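You operate a simulated robot arm through the tools that you are given. There is no shell and no other tool. Be economical: measure what you need, move in short steps, check, and stop when the job is done.

You run a simulated robot arm. Do the job below in one go: nothing can be reset, and whatever is moved stays where it is left.

TASK
Wax the middle of the beech board's top.
Fine: lay the lid beside the tin; pad back on its mat, lid back on the tin. A coat counts when it lies all over at full strength: go over it till it gets no stronger.

The check looks at the end state, three seconds after you hand in, the way a careful person would. Anything else that was tipped, shoved, dropped, spilled or broken makes it a failure. A push-on lid holds only when it is set on centred and level and pressed home; a screw cap is set on level and turned clockwise until tight.

THE ROBOT
A 6-joint arm with a two-finger parallel gripper, fixed in place. Base frame: the origin is at the foot of the arm, x ahead of it, y to its left, z up; the work surface is at about z = 0.9. Lengths are in m, angles in rad, forces in N, time in s.
With the tool pointing down near the work surface it reaches from about 0.24 to 0.66 m from the base axis. Its first joint turns from -1.152 to 1.152 rad. Payload 2.9 kg.
The tool frame sits at the grasp point between the pads (the TCP): z along the fingers, y along the line on which they close. The tips reach 0.03 m beyond it. The gripper opens to 0.11 m. The fingers are 0.02 m wide and 0.01 m thick; the gripper's body (0.048 by 0.112 m) begins 0.055 m behind the TCP.
Orientation is that of the tool frame in the base frame, as a unit quaternion [w, x, y, z]. With the fingers straight down and closing along the base's y, the tool's x points along the base's -x, its y along +y and its z along -z.

THE INTERFACE
- The arm moves only by the tool apply_moves. Its argument "moves" is a list of rows, each a list of 7 numbers: the shift along the base's x, y, z in m, then the turn, a rotation vector about the base's x, y, z in rad, then the finger opening in m, from 0 to 0.11. In form: [[tx, ty, tz, rx, ry, rz, grip], ...]. A call has 1 to 8 rows; each row is the pose to reach, as a shift and turn from the pose commanded when the call began. Rows are played at 5 a second. More than 0.05 m and 0.15 rad between two rows, or a gripper value outside its range, and nothing of the call is played. A pose out of reach is approached as far as the arm can. The call stops where the force on the tool passes 40 N (or 10 N more than at its start, if that is more) or the arm is blocked; 0.2 s more then pass. Each finger travels about 0.108 m/s and halts on what it meets, pressing with about 36 N; the grip force reading is that of the motor and also rises with nothing between the fingers. The clock runs only during rows and for 0.2 s after the last one: add rows that repeat a pose to give the fingers time. The reply holds the time, the measured pose of the TCP, the force on the tool along the base axes, the opening and the grip force, in the units named above and with some noise, with the torque about the TCP (base axes, N m) and any sound that the robot's microphone picked up, and new pictures: "views" is both (left out), scene, wrist or none.
- Cameras (640 x 400 px; columns grow to the right, rows downward): "scene" is fixed at [0.0671, 0.4181, 1.4155]; the picture's right is [-0.85, -0.53, 0.00], its down [-0.24, 0.39, -0.89] and it looks along [0.47, -0.75, -0.46] (base axes); focal length 363 px, centre (320, 200). "wrist" rides on the gripper at [0.072, 0.017, -0.103] in the tool frame; the picture's right is [-0.23, 0.97, 0.00], its down [-0.76, -0.18, -0.62] and it looks along [-0.61, -0.14, 0.78] (tool axes); focal length 222 px, centre (320, 200). There is no depth. A picture from a camera that has moved, and an enlarged one, comes with that camera's place and axes in the base frame and with its lens. The place of the scene camera against the robot may be out by one fixed shift of up to 0.025 m in any direction.
- enlarge(camera, box): a new picture of the part [left, top, right, bottom] of that camera's present view, enlarged. No time passes.
- sign_off(): hands the job in; it is judged then, once.

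Go step by step. Nothing tells you positions but the pictures and the camera data: compare them with the known pose of the tool, close in by small moves and look again before you grip or let go. The budget is 120 turns and 200 pictures, counting those below and the enlarged ones. Unless the task says otherwise, let go and move clear before handing in, and close with one line.

The tools are called after "Request:" as name(argument=value, ...) on one line, values as JSON. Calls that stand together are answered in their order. apply_moves: Moves the arm, as the interface text tells. Its arguments: {"type":"object","properties":{"moves":{"type":"array","items":{"type":"array","items":{"type":"number"}}},"views":{"type":"string","enum":["both","scene","wrist","none"]}},"required":["moves"]} The other tools are called the same way: enlarge (camera, box) takes an enlarged picture of a part of a camera's view; sign_off () hands the job in.

At the start:

```text
clock: 0.0
position: [0.3965, 0.0682, 1.1877]
orientation: [0.0, 0.0, 1.0, 0.0]
force: [-0.5, -0.6, 0.7]
ft_torque: [-0.02, -0.01, 0.02]
finger_gap: 0.1101
gripper_force: 0.0
```

scene: 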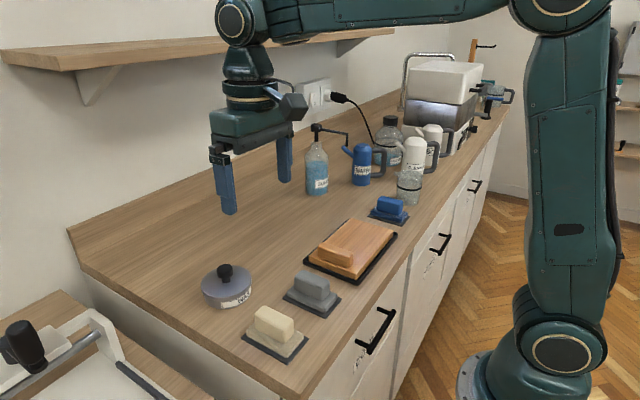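
wrist: 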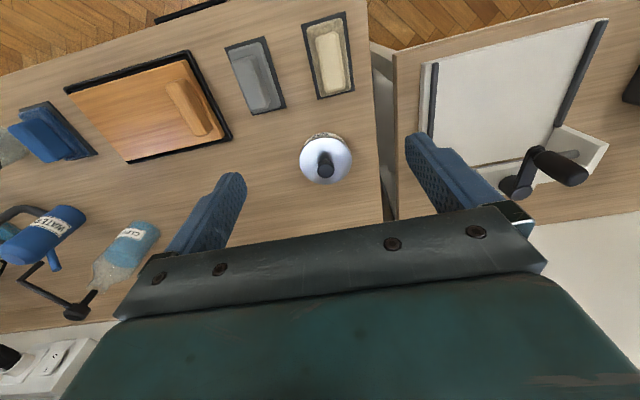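

I see a tin with a knobbed lid, three pads on mats (cream, grey, blue), and a board on a black mat with something on it. I'll look closer first.

Request:
enlarge(camera="scene", box=[180, 180, 440, 370])

Request:
enlarge(camera="wrist", box=[0, 0, 400, 250])

Request:
enlarge(camera="scene", box=[190, 240, 320, 370])

```text
2.11 times, centred on (310, 275) of scene
camera zoom: at [0.0671, 0.4181, 1.4155], right [-0.85, -0.53, 0.0], down [-0.24, 0.39, -0.89], along [0.47, -0.75, -0.46], focal length 764 px, centre (341, 42)
```

zoom: 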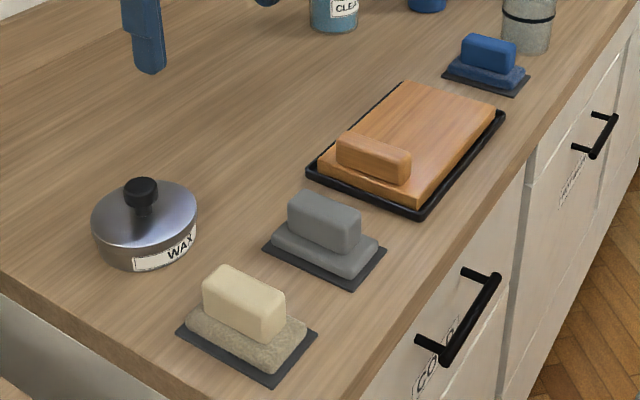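

```text
1.60 times, centred on (200, 125) of wrist
camera zoom: at [0.3251, 0.0861, 1.2896], right [0.23, 0.97, 0.0], down [0.76, -0.18, 0.62], along [0.61, -0.14, -0.78], focal length 355 px, centre (512, 320)
```

zoom: 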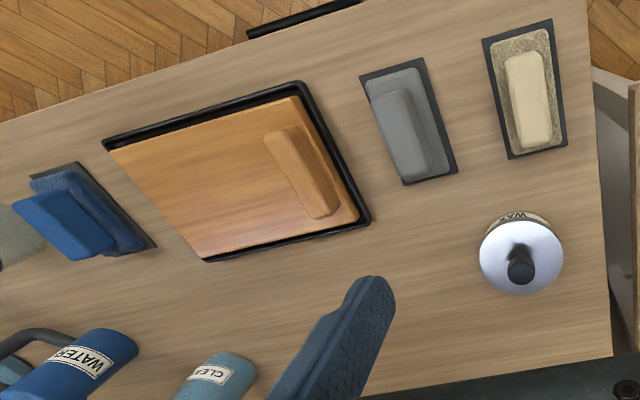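

```text
3.08 times, centred on (255, 305) of scene
camera zoom: at [0.0671, 0.4181, 1.4155], right [-0.85, -0.53, 0.0], down [-0.24, 0.39, -0.89], along [0.47, -0.75, -0.46], focal length 1117 px, centre (520, -123)
```

zoom: 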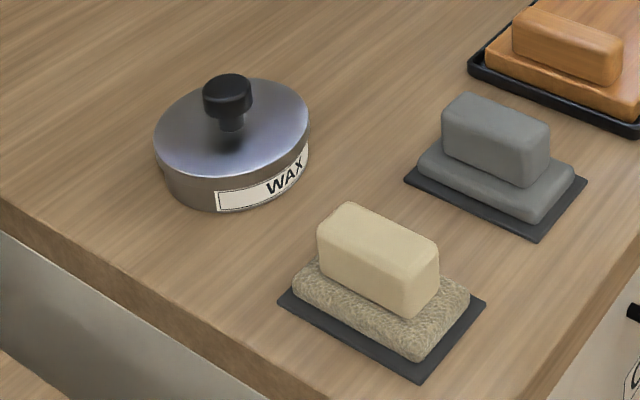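

Let me look closer at the pads and the board for labels.

Request:
enlarge(camera="scene", box=[230, 255, 350, 365])

Request:
enlarge(camera="scene", box=[300, 180, 420, 290])

Request:
enlarge(camera="wrist", box=[200, 0, 380, 200])

Request:
enlarge(camera="wrist", box=[0, 40, 250, 180])

```text
3.64 times, centred on (290, 310) of scene
camera zoom: at [0.0671, 0.4181, 1.4155], right [-0.85, -0.53, 0.0], down [-0.24, 0.39, -0.89], along [0.47, -0.75, -0.46], focal length 1320 px, centre (429, -200)
```

zoom: 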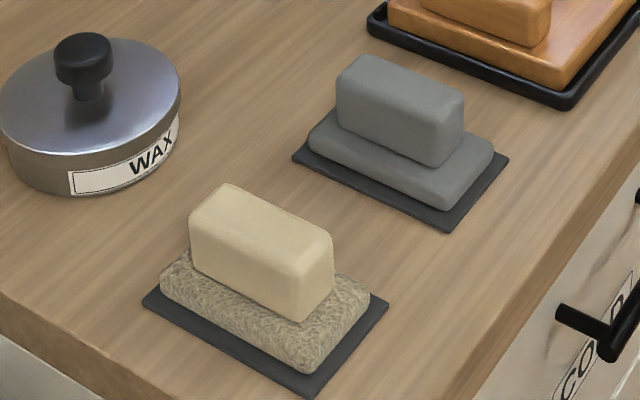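

```text
3.64 times, centred on (360, 235) of scene
camera zoom: at [0.0671, 0.4181, 1.4155], right [-0.85, -0.53, 0.0], down [-0.24, 0.39, -0.89], along [0.47, -0.75, -0.46], focal length 1320 px, centre (174, 73)
```

zoom: 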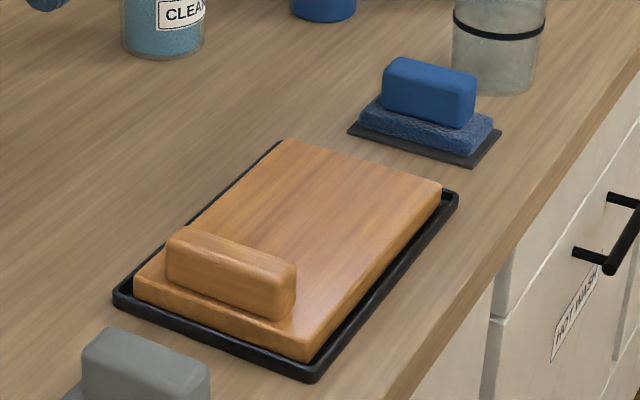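

```text
2.00 times, centred on (290, 100) of wrist
camera zoom: at [0.3251, 0.0861, 1.2896], right [0.23, 0.97, 0.0], down [0.76, -0.18, 0.62], along [0.61, -0.14, -0.78], focal length 444 px, centre (380, 400)
```

zoom: 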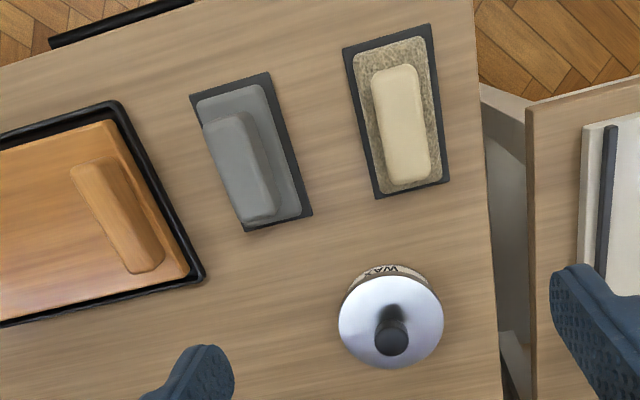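

```text
2.56 times, centred on (125, 110) of wrist
camera zoom: at [0.3251, 0.0861, 1.2896], right [0.23, 0.97, 0.0], down [0.76, -0.18, 0.62], along [0.61, -0.14, -0.78], focal length 569 px, centre (819, 430)
```

zoom: 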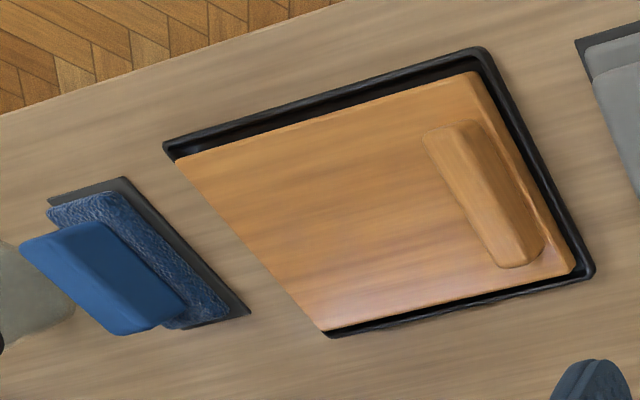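

Tin is at about (0.508, 0.053), with its knob top near z≈0.987. The cream fleece pad is at about (0.363, 0.09), grey at (0.363, -0.017), and the board centre at about (0.364, -0.20). I go above the knob first.

Request:
apply_moves(moves=[[0.037, -0.005, -0.03, 0, 0, 0, 0.11], [0.074, -0.01, -0.06, 0, 0, 0, 0.09], [0.111, -0.015, -0.09, 0, 0, 0, 0.07], [0.111, -0.015, -0.11, 0, 0, 0, 0.06], [0.111, -0.015, -0.11, 0, 0, 0, 0.06]])

```text
clock: 1.2
position: [0.5082, 0.053, 1.0762]
orientation: [0.0, 0.001, 1.0, 0.0]
force: [-0.4, -0.3, -0.5]
ft_torque: [0.0, 0.01, 0.0]
finger_gap: 0.0601
gripper_force: 0.1
camera wrist: at [0.4367, 0.071, 1.179], right [0.23, 0.97, 0.0], down [0.76, -0.18, 0.62], along [0.61, -0.14, -0.78], focal length 222 px, centre (320, 200)
```

scene: 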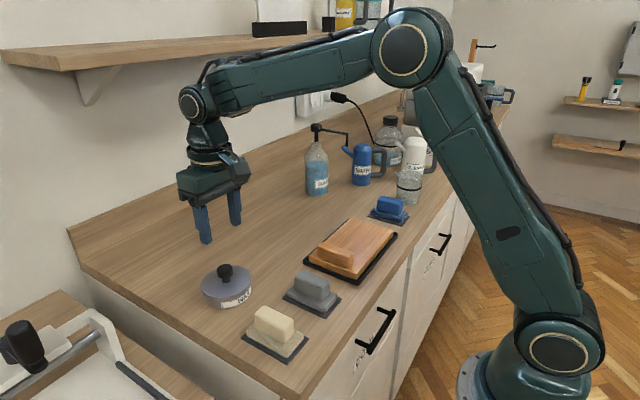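
wrist: 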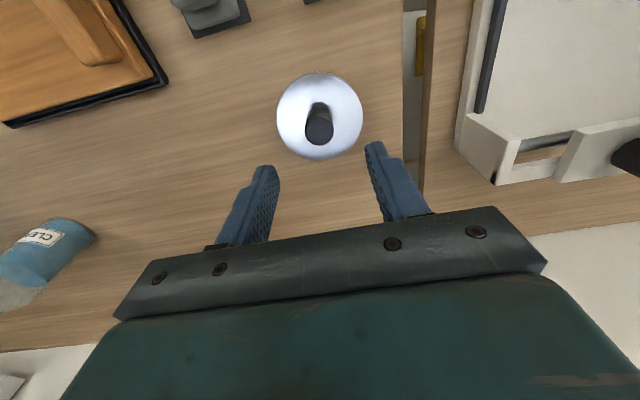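

The knob reads as about (0.508, 0.054), top ≈0.985. I descend partway with the fingers straddling it.

Request:
apply_moves(moves=[[0.001, 0.001, -0.03, 0, 0, 0, 0.06], [0.001, 0.001, -0.06, 0, 0, 0, 0.06], [0.001, 0.001, -0.075, 0, 0, 0, 0.06], [0.001, 0.001, -0.075, 0, 0, 0, 0.06]])

Request:
enlarge(camera="scene", box=[170, 210, 290, 320])

```text
clock: 2.2
position: [0.5081, 0.0551, 1.0013]
orientation: [0.0, 0.0, 1.0, 0.0]
force: [-0.9, 0.4, -0.1]
ft_torque: [-0.01, 0.01, -0.04]
finger_gap: 0.06
gripper_force: 0.1
camera wrist: at [0.4374, 0.072, 1.1038], right [0.23, 0.97, 0.0], down [0.76, -0.18, 0.62], along [0.61, -0.14, -0.78], focal length 222 px, centre (320, 200)
```

scene: 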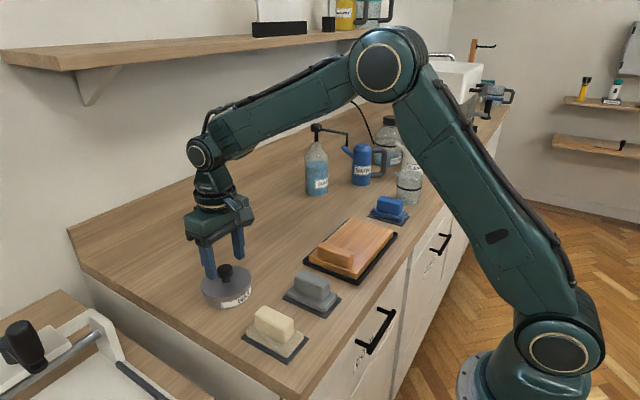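
wrist: 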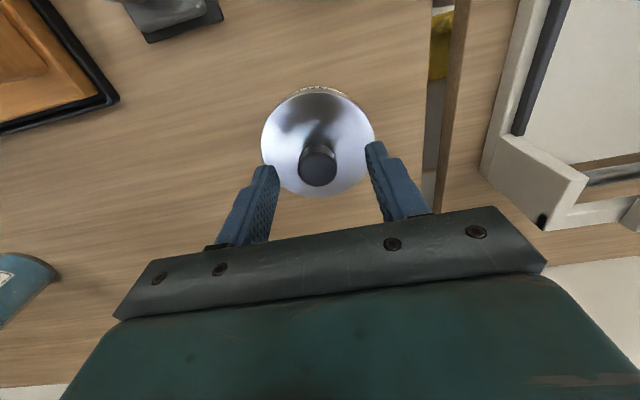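

```text
3.64 times, centred on (230, 265) of scene
camera zoom: at [0.0671, 0.4181, 1.4155], right [-0.85, -0.53, 0.0], down [-0.24, 0.39, -0.89], along [0.47, -0.75, -0.46], focal length 1320 px, centre (647, -36)
```

zoom: 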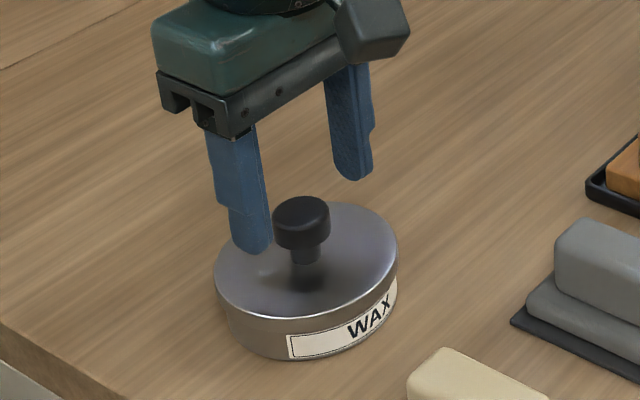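

Parallax puts the lid top at z≈0.93 and the knob top at z≈0.965, x≈0.514. I go down so the tips flank the knob and look again.

Request:
apply_moves(moves=[[0.006, -0.001, -0.015, 0, 0, 0, 0.06], [0.006, -0.001, -0.027, 0, 0, 0, 0.06], [0.006, -0.001, -0.027, 0, 0, 0, 0.06]], views="wrist")

Request:
enlarge(camera="scene", box=[170, 220, 290, 320])

```text
clock: 3.0
position: [0.5156, 0.0532, 0.9747]
orientation: [0.0, 0.001, 1.0, 0.0]
force: [0.2, -0.2, -0.1]
ft_torque: [-0.01, 0.0, 0.01]
finger_gap: 0.0598
gripper_force: 0.1
camera wrist: at [0.4437, 0.0706, 1.0769], right [0.23, 0.97, 0.0], down [0.76, -0.18, 0.62], along [0.61, -0.14, -0.78], focal length 222 px, centre (320, 200)
```

wrist: 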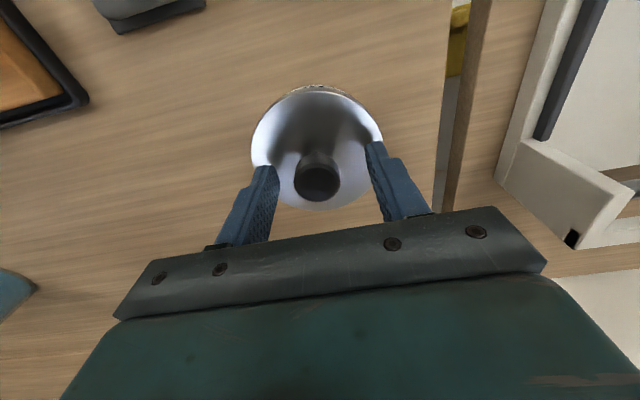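

```text
4.00 times, centred on (230, 270) of scene
camera zoom: at [0.0671, 0.4181, 1.4155], right [-0.85, -0.53, 0.0], down [-0.24, 0.39, -0.89], along [0.47, -0.75, -0.46], focal length 1452 px, centre (680, -80)
```

zoom: 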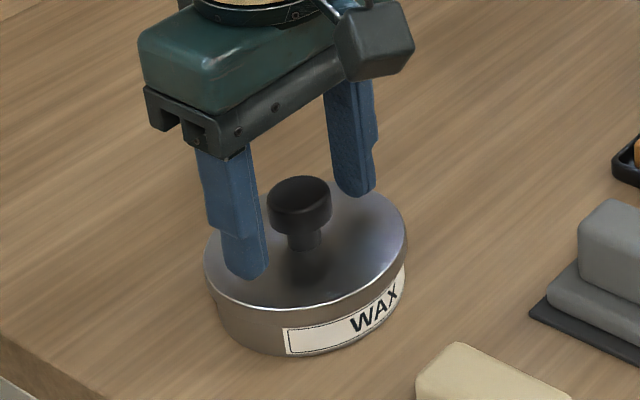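

The fingers flank the knob well. I close on it gently, without moving.

Request:
apply_moves(moves=[[0, 0, 0, 0, 0, 0, 0.045], [0, 0, 0, 0, 0, 0, 0.03], [0, 0, 0, 0, 0, 0, 0.015], [0, 0, 0, 0, 0, 0, 0.01], [0, 0, 0, 0, 0, 0, 0.01]], views="wrist")

Request:
enlarge(camera="scene", box=[170, 220, 290, 320])

```text
clock: 4.2
position: [0.5167, 0.0517, 0.9744]
orientation: [0.0, 0.001, 1.0, 0.001]
force: [-0.8, -15.0, 0.0]
ft_torque: [-0.5, -0.01, -0.08]
finger_gap: 0.0271
gripper_force: 36.0
heard: snap
camera wrist: at [0.4437, 0.0696, 1.0772], right [0.23, 0.97, 0.0], down [0.76, -0.18, 0.62], along [0.61, -0.14, -0.78], focal length 222 px, centre (320, 200)
```

wrist: 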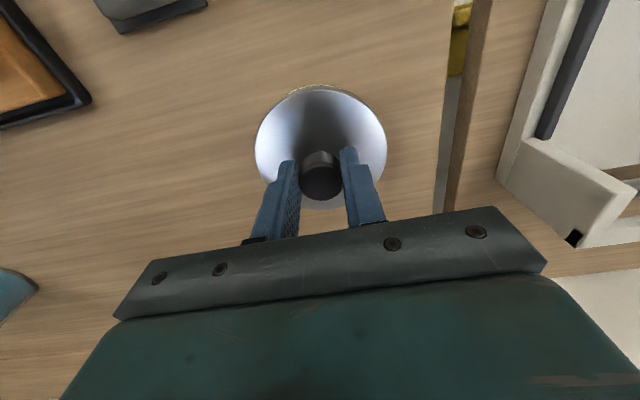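

```text
4.00 times, centred on (230, 270) of scene
camera zoom: at [0.0671, 0.4177, 1.4156], right [-0.85, -0.53, 0.0], down [-0.24, 0.39, -0.89], along [0.47, -0.75, -0.46], focal length 1452 px, centre (680, -80)
```

zoom: 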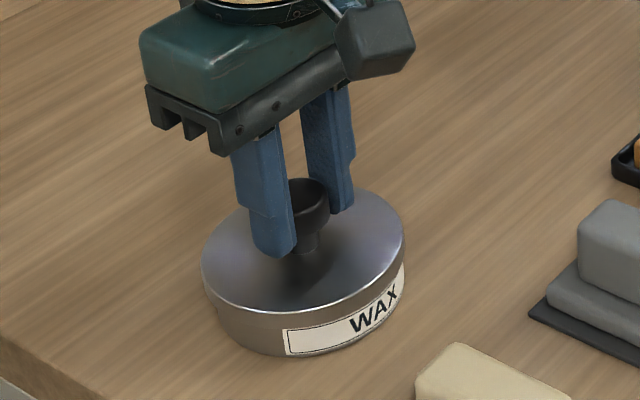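

Gripped (gap 27 mm) with a 15 N sideways load, and a snap was heard, probably the lid popping. I ease the sideways load and lift slightly.

Request:
apply_moves(moves=[[0, -0.002, 0, 0, 0, 0, 0.01], [0, -0.003, 0.0, 0, 0, 0, 0.01], [0, -0.003, 0.003, 0, 0, 0, 0.01], [0, -0.003, 0.006, 0, 0, 0, 0.01]], views="none")

Request:
enlarge(camera="scene", box=[170, 220, 290, 320])

```text
clock: 5.2
position: [0.515, 0.0503, 0.9812]
orientation: [-0.001, -0.001, 1.0, 0.0]
force: [1.6, -0.4, 0.0]
ft_torque: [0.02, 0.0, -0.04]
finger_gap: 0.0274
gripper_force: 36.3
```

```text
4.00 times, centred on (230, 270) of scene
camera zoom: at [0.0671, 0.4181, 1.4155], right [-0.85, -0.53, 0.0], down [-0.24, 0.39, -0.89], along [0.47, -0.75, -0.46], focal length 1452 px, centre (680, -80)
```

zoom: 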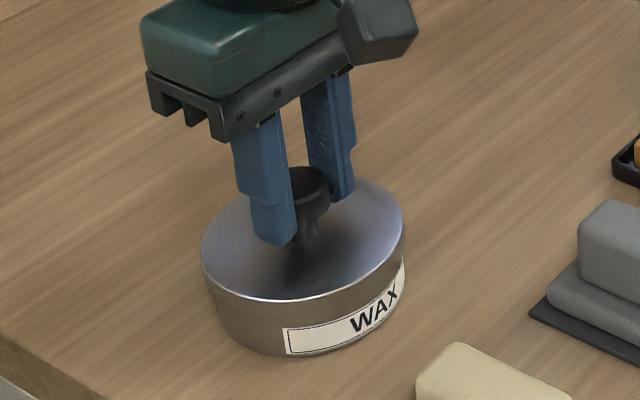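

The lid comes up with no resistance. I lift higher and check that the tin stayed.

Request:
apply_moves(moves=[[0, 0, 0.015, 0, 0, 0, 0.01], [0, 0, 0.04, 0, 0, 0, 0.01], [0, 0, 0.07, 0, 0, 0, 0.01], [0, 0, 0.07, 0, 0, 0, 0.01]])

Request:
enlarge(camera="scene", box=[150, 180, 310, 330])

```text
clock: 6.2
position: [0.516, 0.0499, 1.0503]
orientation: [0.0, 0.0, 1.0, 0.0]
force: [-0.5, -0.4, -0.3]
ft_torque: [-0.01, 0.0, -0.05]
finger_gap: 0.0272
gripper_force: 35.9
camera wrist: at [0.4435, 0.0679, 1.154], right [0.23, 0.97, 0.0], down [0.76, -0.18, 0.62], along [0.61, -0.14, -0.78], focal length 222 px, centre (320, 200)
```

scene: 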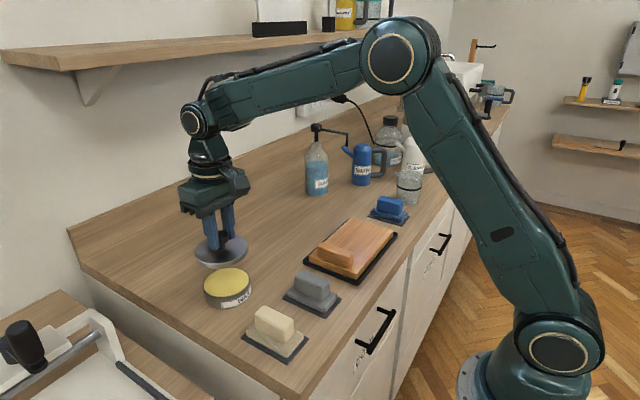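
wrist: 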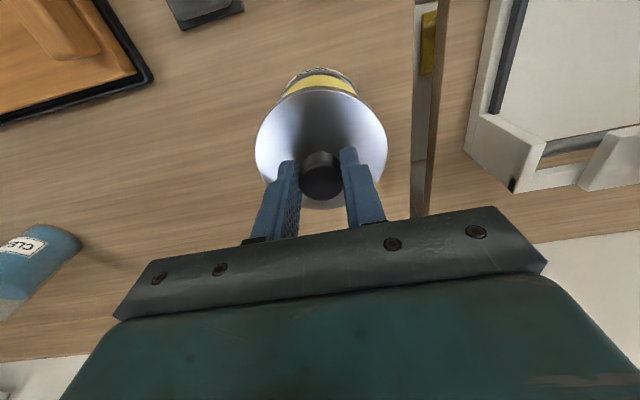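

```text
2.67 times, centred on (230, 255) of scene
camera zoom: at [0.0671, 0.4181, 1.4155], right [-0.85, -0.53, 0.0], down [-0.24, 0.39, -0.89], along [0.47, -0.75, -0.46], focal length 968 px, centre (560, 53)
```

zoom: 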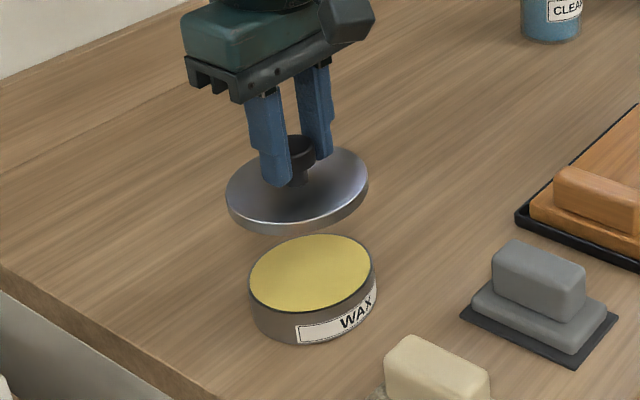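

The lid is off and the yellow wax sits level with the rim. I carry the lid to about (0.535, -0.065), clear of everything, and lower it.

Request:
apply_moves(moves=[[0.005, -0.04, 0, 0, 0, 0, 0.01], [0.015, -0.08, 0, 0, 0, 0, 0.01], [0.02, -0.115, 0, 0, 0, 0, 0.01], [0.02, -0.115, -0.03, 0, 0, 0, 0.01], [0.02, -0.115, -0.06, 0, 0, 0, 0.01], [0.02, -0.115, -0.08, 0, 0, 0, 0.01], [0.02, -0.115, -0.08, 0, 0, 0, 0.01]], views="none")

Request:
enlarge(camera="scene", box=[170, 160, 310, 290])

```text
clock: 7.8
position: [0.5335, -0.0652, 0.9699]
orientation: [0.0, 0.0, 1.0, 0.0]
force: [1.1, -0.8, 0.1]
ft_torque: [0.01, -0.02, 0.03]
finger_gap: 0.0272
gripper_force: 36.3
```

```text
3.08 times, centred on (240, 225) of scene
camera zoom: at [0.0671, 0.4181, 1.4155], right [-0.85, -0.53, 0.0], down [-0.24, 0.39, -0.89], along [0.47, -0.75, -0.46], focal length 1117 px, centre (566, 123)
```

zoom: 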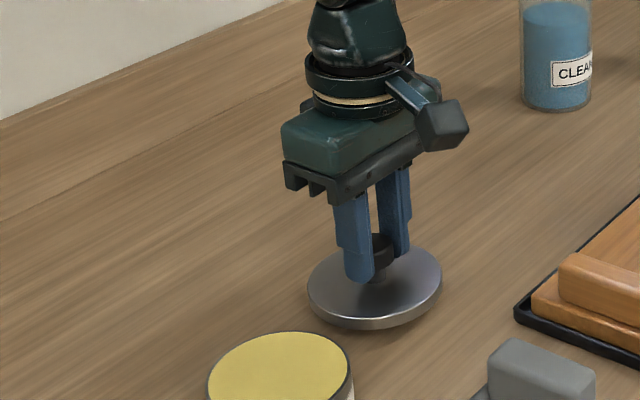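

I lower the lid in small steps until contact shows.

Request:
apply_moves(moves=[[0, 0, -0.007, 0, 0, 0, 0.01], [0, 0, -0.011, 0, 0, 0, 0.01], [0, 0, -0.015, 0, 0, 0, 0.01], [0, 0, -0.015, 0, 0, 0, 0.01]], views="none")

Request:
enlarge(camera="scene", box=[210, 180, 290, 240])

```text
clock: 8.8
position: [0.5347, -0.0637, 0.9547]
orientation: [-0.001, 0.0, 1.0, 0.0]
force: [-0.4, -0.3, 0.5]
ft_torque: [0.03, -0.01, -0.01]
finger_gap: 0.027
gripper_force: 35.6
```

```text
6.67 times, centred on (250, 210) of scene
camera zoom: at [0.0671, 0.4181, 1.4155], right [-0.85, -0.53, 0.0], down [-0.24, 0.39, -0.89], along [0.47, -0.75, -0.46], focal length 2420 px, centre (787, 133)
```

zoom: 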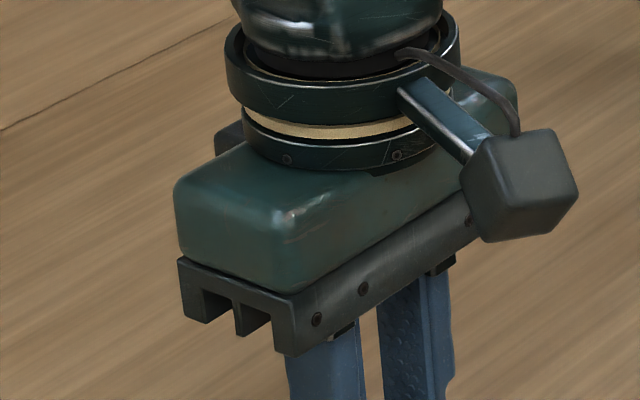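

Request:
apply_moves(moves=[[0, 0, -0.002, 0, 0, 0, 0.01], [0, 0, -0.004, 0, 0, 0, 0.01], [0, 0, -0.004, 0, 0, 0, 0.01]], views="none")

Request:
enlarge(camera="scene", box=[210, 215, 290, 275])

```text
clock: 9.6
position: [0.5348, -0.064, 0.9521]
orientation: [0.0, 0.0, 1.0, -0.001]
force: [-0.2, -1.1, 0.0]
ft_torque: [0.03, 0.01, -0.03]
finger_gap: 0.0269
gripper_force: 35.7
```

```text
6.67 times, centred on (250, 245) of scene
camera zoom: at [0.0671, 0.4181, 1.4155], right [-0.85, -0.53, 0.0], down [-0.24, 0.39, -0.89], along [0.47, -0.75, -0.46], focal length 2420 px, centre (787, -100)
```

zoom: 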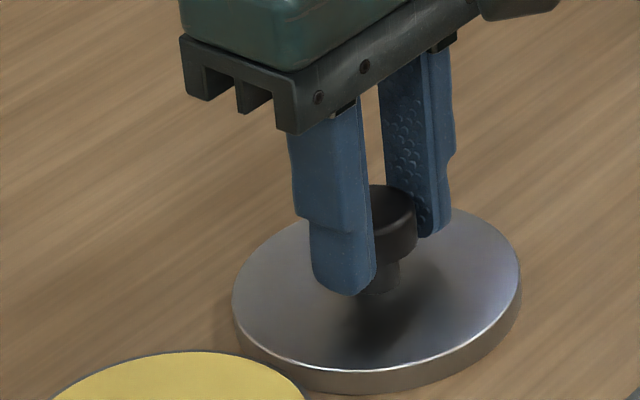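

Request:
apply_moves(moves=[[0, 0, -0.002, 0, 0, 0, 0.01], [0, 0, -0.004, 0, 0, 0, 0.01], [0, 0, -0.004, 0, 0, 0, 0.01]], views="none")

```text
clock: 10.4
position: [0.5359, -0.0626, 0.9519]
orientation: [0.003, 0.001, 1.0, 0.0]
force: [-12.4, 1.7, 35.0]
ft_torque: [0.05, 0.34, 0.04]
finger_gap: 0.027
gripper_force: 36.3
```

Contact at TCP z≈0.952, so the lid is on the bench. I take the pressure off and release.

Request:
apply_moves(moves=[[0, 0, 0.0035, 0, 0, 0, 0.01], [0, 0, 0.0035, 0, 0, 0, 0.02], [0, 0, 0.0035, 0, 0, 0, 0.04], [0, 0, 0.0035, 0, 0, 0, 0.06], [0, 0, 0.0035, 0, 0, 0, 0.06], [0, 0, 0.04, 0, 0, 0, 0.06], [0, 0, 0.08, 0, 0, 0, 0.07]])

```text
clock: 12.0
position: [0.5353, -0.0655, 1.0286]
orientation: [0.001, 0.0, 1.0, 0.0]
force: [0.0, -0.4, -0.1]
ft_torque: [-0.03, 0.0, 0.01]
finger_gap: 0.0702
gripper_force: 0.0
camera wrist: at [0.463, -0.0473, 1.1317], right [0.23, 0.97, 0.0], down [0.76, -0.18, 0.62], along [0.61, -0.14, -0.78], focal length 222 px, centre (320, 200)
```

scene: 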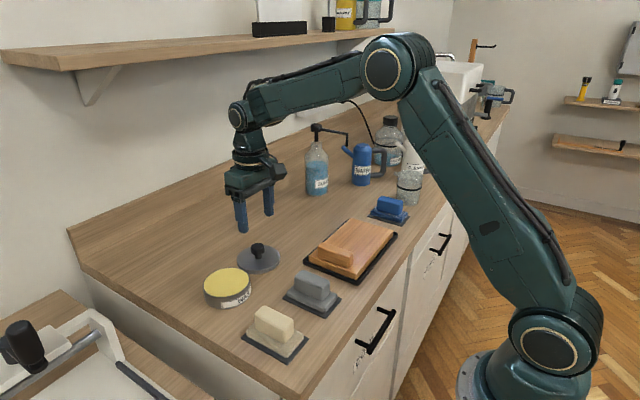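
wrist: 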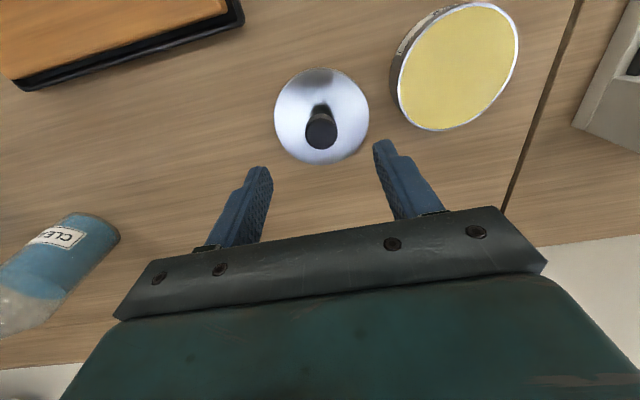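

The lid lies on the bench. Next I move up and across to look closely at the cream and grey pads.

Request:
apply_moves(moves=[[-0.03, 0.025, 0.03, 0, 0, 0, 0.08], [-0.06, 0.055, 0.06, 0, 0, 0, 0.08], [-0.1, 0.08, 0.06, 0, 0, 0, 0.08], [-0.14, 0.1, 0.06, 0, 0, 0, 0.08], [-0.175, 0.12, 0.06, 0, 0, 0, 0.08], [-0.175, 0.12, 0.06, 0, 0, 0, 0.08]], views="wrist")

Request:
enlarge(camera="wrist", box=[150, 40, 400, 200])

```text
refused: row 2 steps farther than a row can; nothing moved
```

```text
2.50 times, centred on (275, 120) of wrist
camera zoom: at [0.463, -0.0473, 1.1317], right [0.23, 0.97, 0.0], down [0.76, -0.18, 0.62], along [0.61, -0.14, -0.78], focal length 555 px, centre (432, 400)
```

zoom: 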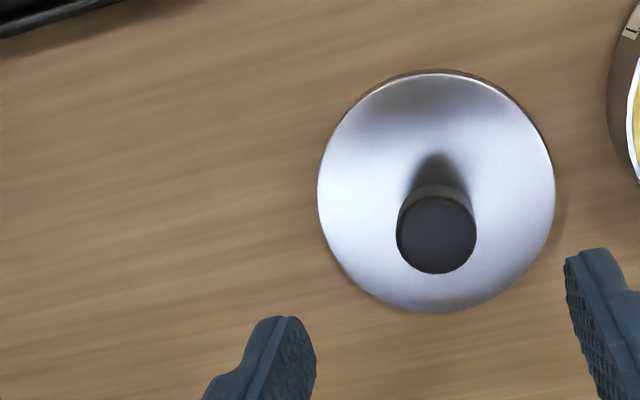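

The row step was too large, so I split it smaller.

Request:
apply_moves(moves=[[0, 0, 0.04, 0, 0, 0, 0.08], [-0.03, 0.03, 0.06, 0, 0, 0, 0.08], [-0.065, 0.055, 0.06, 0, 0, 0, 0.08], [-0.1, 0.08, 0.06, 0, 0, 0, 0.08], [-0.14, 0.1, 0.06, 0, 0, 0, 0.08], [-0.175, 0.12, 0.06, 0, 0, 0, 0.08], [-0.175, 0.12, 0.06, 0, 0, 0, 0.08]], views="wrist")

Request:
enlarge(camera="wrist", box=[150, 20, 470, 220])

```text
clock: 13.6
position: [0.3591, 0.056, 1.0883]
orientation: [0.0, 0.0, 1.0, 0.0]
force: [0.1, 0.4, -0.7]
ft_torque: [0.01, -0.01, -0.01]
finger_gap: 0.0798
gripper_force: 0.0
camera wrist: at [0.2872, 0.0727, 1.1905], right [0.23, 0.97, 0.0], down [0.76, -0.18, 0.62], along [0.61, -0.14, -0.78], focal length 222 px, centre (320, 200)
```

wrist: 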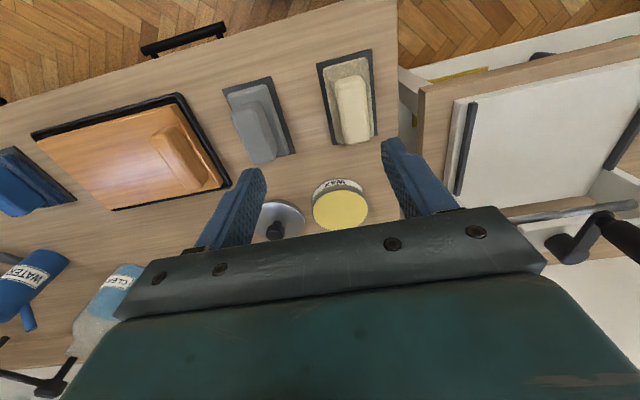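

```text
2.00 times, centred on (310, 120) of wrist
camera zoom: at [0.2872, 0.0727, 1.1905], right [0.23, 0.97, 0.0], down [0.76, -0.18, 0.62], along [0.61, -0.14, -0.78], focal length 444 px, centre (340, 360)
```

zoom: 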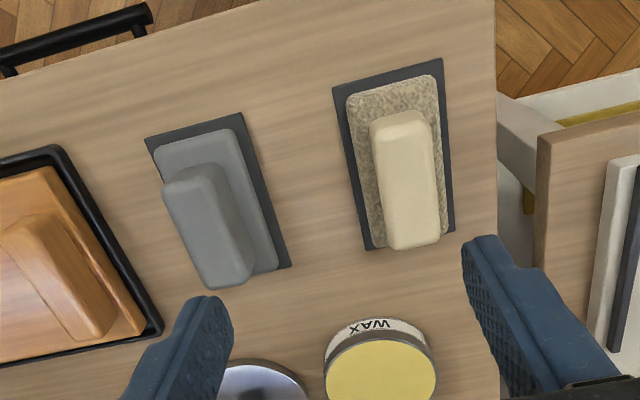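

Request:
enlarge(camera="wrist", box=[310, 40, 390, 150])

Request:
enlarge(camera="wrist", box=[215, 70, 305, 170])

Request:
enlarge(camera="scene", box=[365, 190, 415, 230])

```text
3.64 times, centred on (350, 95) of wrist
camera zoom: at [0.2872, 0.0727, 1.1905], right [0.23, 0.97, 0.0], down [0.76, -0.18, 0.62], along [0.61, -0.14, -0.78], focal length 808 px, centre (211, 582)
```

zoom: 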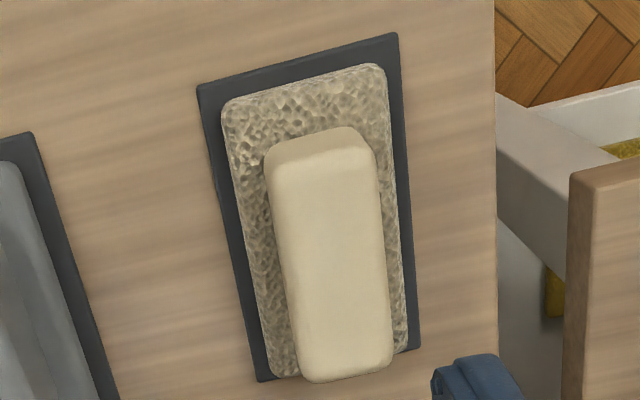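

```text
4.00 times, centred on (260, 120) of wrist
camera zoom: at [0.2872, 0.0727, 1.1905], right [0.23, 0.97, 0.0], down [0.76, -0.18, 0.62], along [0.61, -0.14, -0.78], focal length 888 px, centre (560, 520)
```

zoom: 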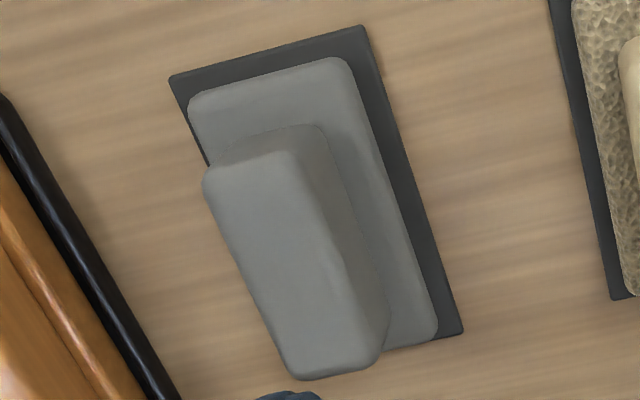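

```text
10.00 times, centred on (390, 210) of scene
camera zoom: at [0.067, 0.4181, 1.4155], right [-0.85, -0.53, 0.0], down [-0.24, 0.39, -0.89], along [0.47, -0.75, -0.46], focal length 3631 px, centre (-380, 100)
```

zoom: 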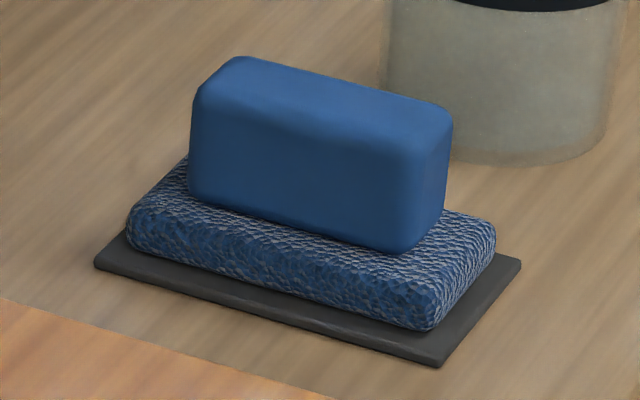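

The cream pad has an open applicator texture, matches the wax and stands next to the tin, so I take it. Its mat spans x 0.322–0.422 and y 0.061–0.122, axis-aligned, with the handle at about (0.370, 0.0895).

Request:
apply_moves(moves=[[0.011, 0.034, -0.02, 0, 0, 0, 0.07], [0.011, 0.034, -0.06, 0, 0, 0, 0.07], [0.011, 0.034, -0.09, 0, 0, 0, 0.07], [0.011, 0.034, -0.09, 0, 0, 0, 0.07]], views="wrist")

Request:
enlarge(camera="scene", box=[220, 260, 340, 370])

```text
clock: 14.6
position: [0.3705, 0.0895, 0.9976]
orientation: [0.0, 0.0, 1.0, 0.0]
force: [0.2, -0.3, -0.1]
ft_torque: [0.0, 0.01, -0.01]
finger_gap: 0.07
gripper_force: 0.0
camera wrist: at [0.2984, 0.107, 1.1004], right [0.23, 0.97, 0.0], down [0.76, -0.18, 0.62], along [0.61, -0.14, -0.78], focal length 222 px, centre (320, 200)
```

wrist: 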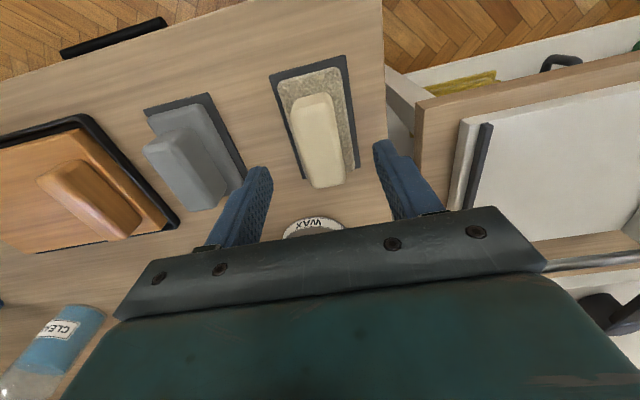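

```text
3.64 times, centred on (280, 315) of scene
camera zoom: at [0.0671, 0.4181, 1.4155], right [-0.85, -0.53, 0.0], down [-0.24, 0.39, -0.89], along [0.47, -0.75, -0.46], focal length 1320 px, centre (466, -218)
```

zoom: 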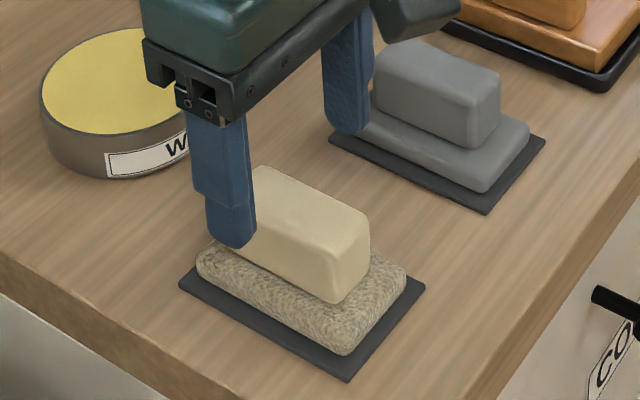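

Refined: handle centre ≈(0.365, 0.091), top ≈0.956. I descend so the tips are just above the pad's base.

Request:
apply_moves(moves=[[-0.005, 0.001, -0.02, 0, 0, 0, 0.065], [-0.005, 0.001, -0.037, 0, 0, 0, 0.065], [-0.005, 0.001, -0.037, 0, 0, 0, 0.065]], views="wrist")

Request:
enlarge(camera="scene", box=[220, 260, 340, 370])

```text
clock: 15.4
position: [0.3658, 0.0902, 0.9607]
orientation: [0.0, 0.001, 1.0, 0.0]
force: [-0.6, 0.2, 0.2]
ft_torque: [0.03, 0.02, 0.02]
finger_gap: 0.065
gripper_force: 0.1
camera wrist: at [0.2939, 0.1078, 1.0636], right [0.23, 0.97, 0.0], down [0.76, -0.18, 0.62], along [0.61, -0.14, -0.78], focal length 222 px, centre (320, 200)
```

wrist: 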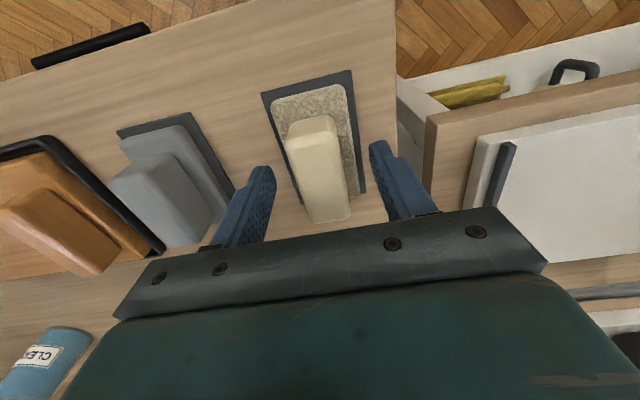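

```text
3.64 times, centred on (280, 315) of scene
camera zoom: at [0.0671, 0.4181, 1.4155], right [-0.85, -0.53, 0.0], down [-0.24, 0.39, -0.89], along [0.47, -0.75, -0.46], focal length 1320 px, centre (466, -218)
```

zoom: 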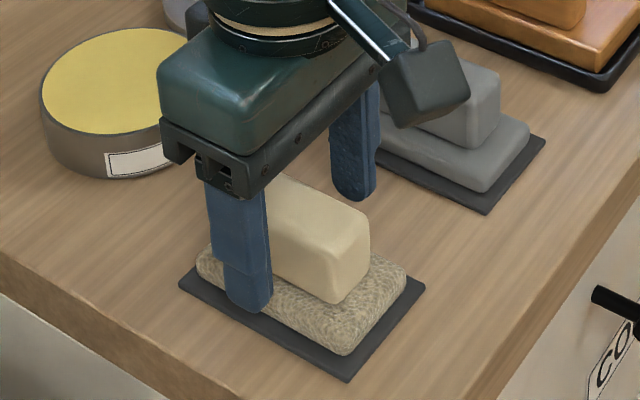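

Alignment looks good, but the tips may be close to the base top (~0.928). I raise 4 mm and close.

Request:
apply_moves(moves=[[0, 0, 0.004, 0, 0, 0, 0.065], [0, 0, 0.004, 0, 0, 0, 0.05], [0, 0, 0.004, 0, 0, 0, 0.04], [0, 0, 0.004, 0, 0, 0, 0.03], [0, 0, 0.004, 0, 0, 0, 0.02], [0, 0, 0.004, 0, 0, 0, 0.01], [0, 0, 0.004, 0, 0, 0, 0.01]], views="wrist")

Request:
enlarge(camera="scene", box=[220, 260, 340, 370])

```text
clock: 17.0
position: [0.366, 0.0903, 0.9651]
orientation: [0.0, -0.001, 1.0, 0.0]
force: [-0.4, -0.1, 2.7]
ft_torque: [-0.02, 0.06, -0.01]
finger_gap: 0.0288
gripper_force: 36.0
camera wrist: at [0.294, 0.1077, 1.068], right [0.23, 0.97, 0.0], down [0.76, -0.18, 0.62], along [0.61, -0.14, -0.78], focal length 222 px, centre (320, 200)
```

wrist: 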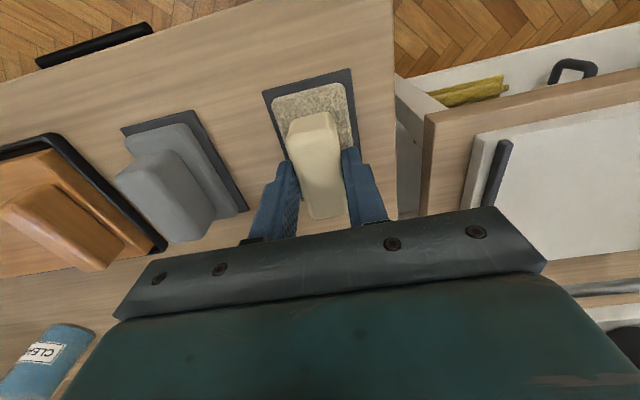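

```text
3.64 times, centred on (280, 315) of scene
camera zoom: at [0.067, 0.4181, 1.4155], right [-0.85, -0.53, 0.0], down [-0.24, 0.39, -0.89], along [0.47, -0.75, -0.46], focal length 1320 px, centre (466, -218)
```

zoom: 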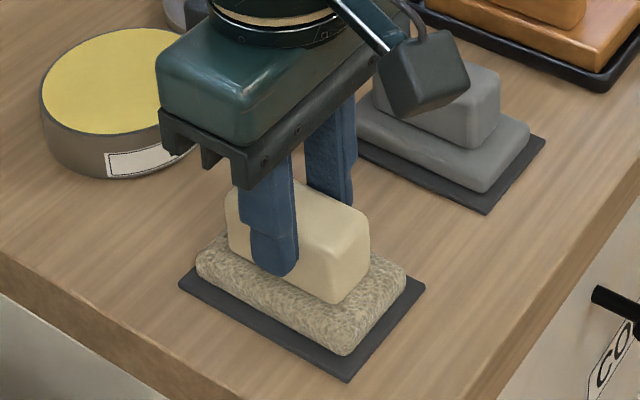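

The grip is centred (gap 29 mm, no side load). I lift the pad straight up and check its underside before going to the tin.

Request:
apply_moves(moves=[[0, 0, 0.03, 0, 0, 0, 0.01], [0, 0, 0.075, 0, 0, 0, 0.01], [0.035, -0.01, 0.085, 0, 0, 0, 0.01], [0.07, -0.02, 0.085, 0, 0, 0, 0.01], [0.11, -0.03, 0.085, 0, 0, 0, 0.01], [0.149, -0.04, 0.085, 0, 0, 0, 0.01], [0.149, -0.04, 0.05, 0, 0, 0, 0.01], [0.149, -0.04, 0.05, 0, 0, 0, 0.01]], views="wrist")

Request:
enlarge(camera="scene", box=[170, 200, 330, 350])

```text
clock: 18.8
position: [0.5131, 0.0508, 1.0146]
orientation: [0.0, 0.0, 1.0, 0.0]
force: [-0.4, -0.8, 0.1]
ft_torque: [-0.01, 0.0, -0.02]
finger_gap: 0.0289
gripper_force: 35.5
camera wrist: at [0.4429, 0.0684, 1.1176], right [0.23, 0.97, 0.0], down [0.76, -0.18, 0.62], along [0.61, -0.14, -0.78], focal length 222 px, centre (320, 200)
```

wrist: 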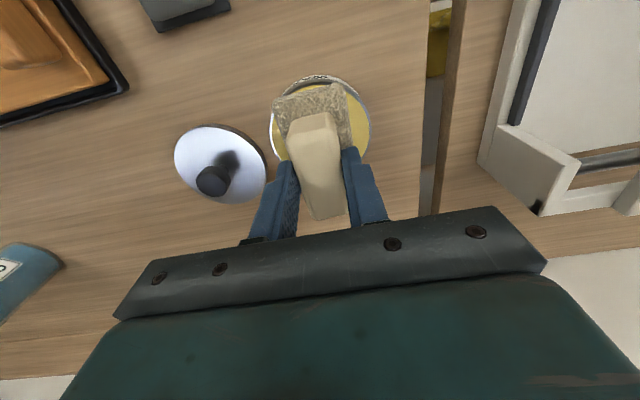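

```text
2.67 times, centred on (250, 275) of scene
camera zoom: at [0.0671, 0.4181, 1.4155], right [-0.85, -0.53, 0.0], down [-0.24, 0.39, -0.89], along [0.47, -0.75, -0.46], focal length 968 px, centre (507, 0)
```

zoom: 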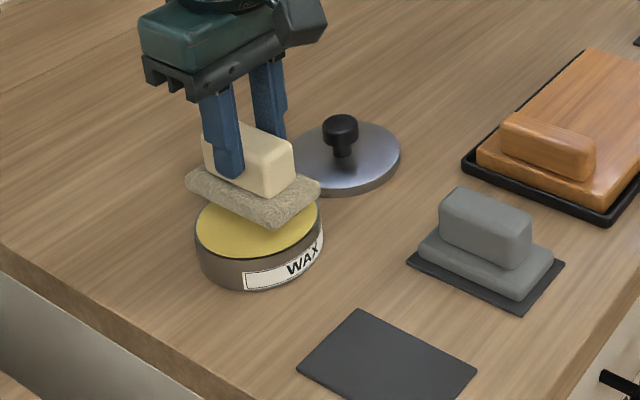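

The pad hovers over the wax. I lower in small steps until contact.

Request:
apply_moves(moves=[[0.002, 0, -0.01, 0, 0, 0, 0.01], [0.002, 0, -0.018, 0, 0, 0, 0.01], [0.002, 0, -0.022, 0, 0, 0, 0.01], [0.002, 0, -0.024, 0, 0, 0, 0.01], [0.002, 0, -0.024, 0, 0, 0, 0.01]], views="none")

Request:
enlarge(camera="scene", box=[180, 220, 290, 320])

```text
clock: 20.0
position: [0.5168, 0.0492, 0.9907]
orientation: [0.0, 0.0, 1.0, -0.001]
force: [-0.7, -0.9, 1.6]
ft_torque: [-0.04, 0.08, 0.02]
finger_gap: 0.029
gripper_force: 35.6
```

```text
4.00 times, centred on (235, 270) of scene
camera zoom: at [0.067, 0.4181, 1.4155], right [-0.85, -0.53, 0.0], down [-0.24, 0.39, -0.89], along [0.47, -0.75, -0.46], focal length 1452 px, centre (660, -80)
```

zoom: 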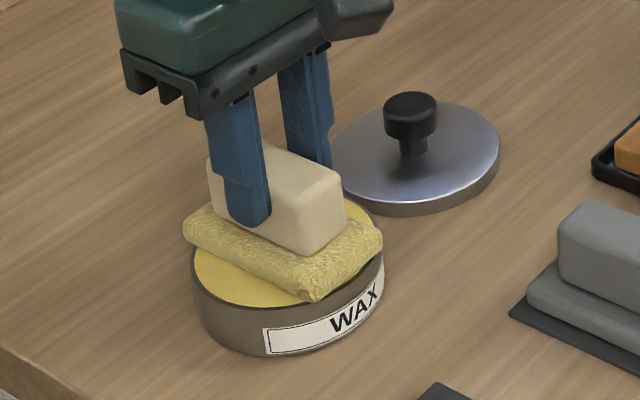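

The pad is taking up wax (turning yellow) at a light 1.6 N. I press a touch more and hold.

Request:
apply_moves(moves=[[0, 0, -0.001, 0, 0, 0, 0.01], [0, 0, -0.001, 0, 0, 0, 0.01], [0, 0, -0.001, 0, 0, 0, 0.01], [0, 0, -0.001, 0, 0, 0, 0.01], [0, 0, -0.001, 0, 0, 0, 0.01]], views="none")

Request:
enlarge(camera="scene", box=[180, 220, 290, 320])

```text
clock: 21.2
position: [0.5164, 0.051, 0.991]
orientation: [0.001, 0.0, 1.0, 0.0]
force: [-3.6, -2.6, 20.1]
ft_torque: [-0.14, 0.24, 0.0]
finger_gap: 0.0289
gripper_force: 35.8
```

```text
4.00 times, centred on (235, 270) of scene
camera zoom: at [0.0667, 0.418, 1.4155], right [-0.85, -0.53, 0.0], down [-0.24, 0.39, -0.89], along [0.47, -0.75, -0.46], focal length 1452 px, centre (660, -80)
```

zoom: 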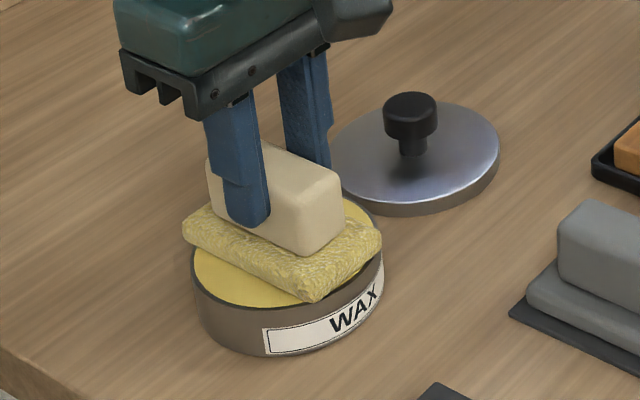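

The pad is loaded. I lift it and carry it to a viewing point above the board.

Request:
apply_moves(moves=[[0, 0, 0.04, 0, 0, 0, 0.01], [-0.01, -0.01, 0.085, 0, 0, 0, 0.01], [-0.035, -0.05, 0.09, 0, 0, 0, 0.01], [-0.06, -0.09, 0.09, 0, 0, 0, 0.01], [-0.085, -0.13, 0.09, 0, 0, 0, 0.01], [-0.11, -0.17, 0.09, 0, 0, 0, 0.01], [-0.13, -0.21, 0.09, 0, 0, 0, 0.01], [-0.15, -0.25, 0.09, 0, 0, 0, 0.01]])

Request:
enlarge(camera="scene", box=[260, 160, 440, 310])

```text
clock: 23.0
position: [0.3664, -0.1987, 1.0795]
orientation: [0.0, 0.0, 1.0, 0.0]
force: [-0.7, -0.4, -1.3]
ft_torque: [0.02, 0.03, -0.01]
finger_gap: 0.029
gripper_force: 36.2
camera wrist: at [0.2947, -0.1812, 1.1827], right [0.23, 0.97, 0.0], down [0.76, -0.18, 0.62], along [0.61, -0.14, -0.78], focal length 222 px, centre (320, 200)
```

scene: 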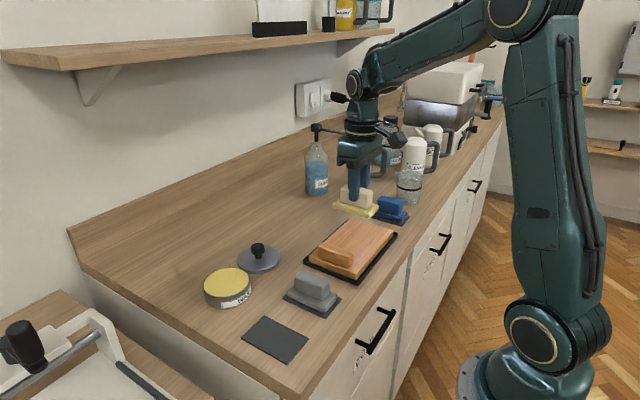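
wrist: 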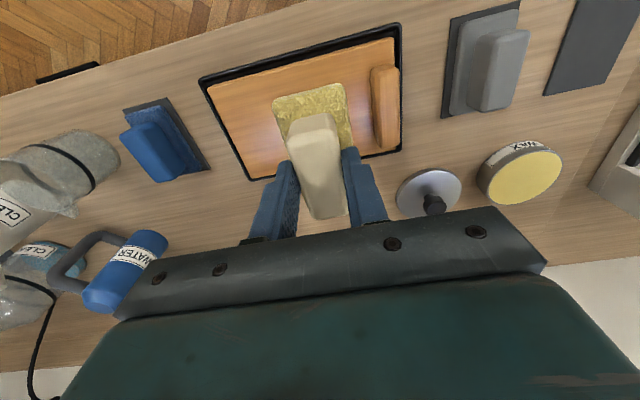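

```text
2.67 times, centred on (350, 235) of scene
camera zoom: at [0.067, 0.4181, 1.4155], right [-0.85, -0.53, 0.0], down [-0.24, 0.39, -0.89], along [0.47, -0.75, -0.46], focal length 968 px, centre (240, 107)
```

zoom: 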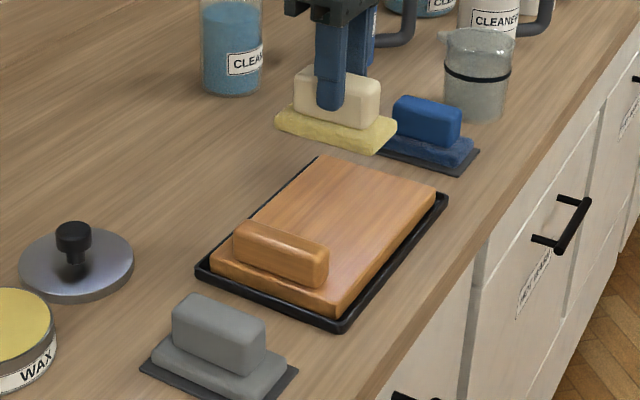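

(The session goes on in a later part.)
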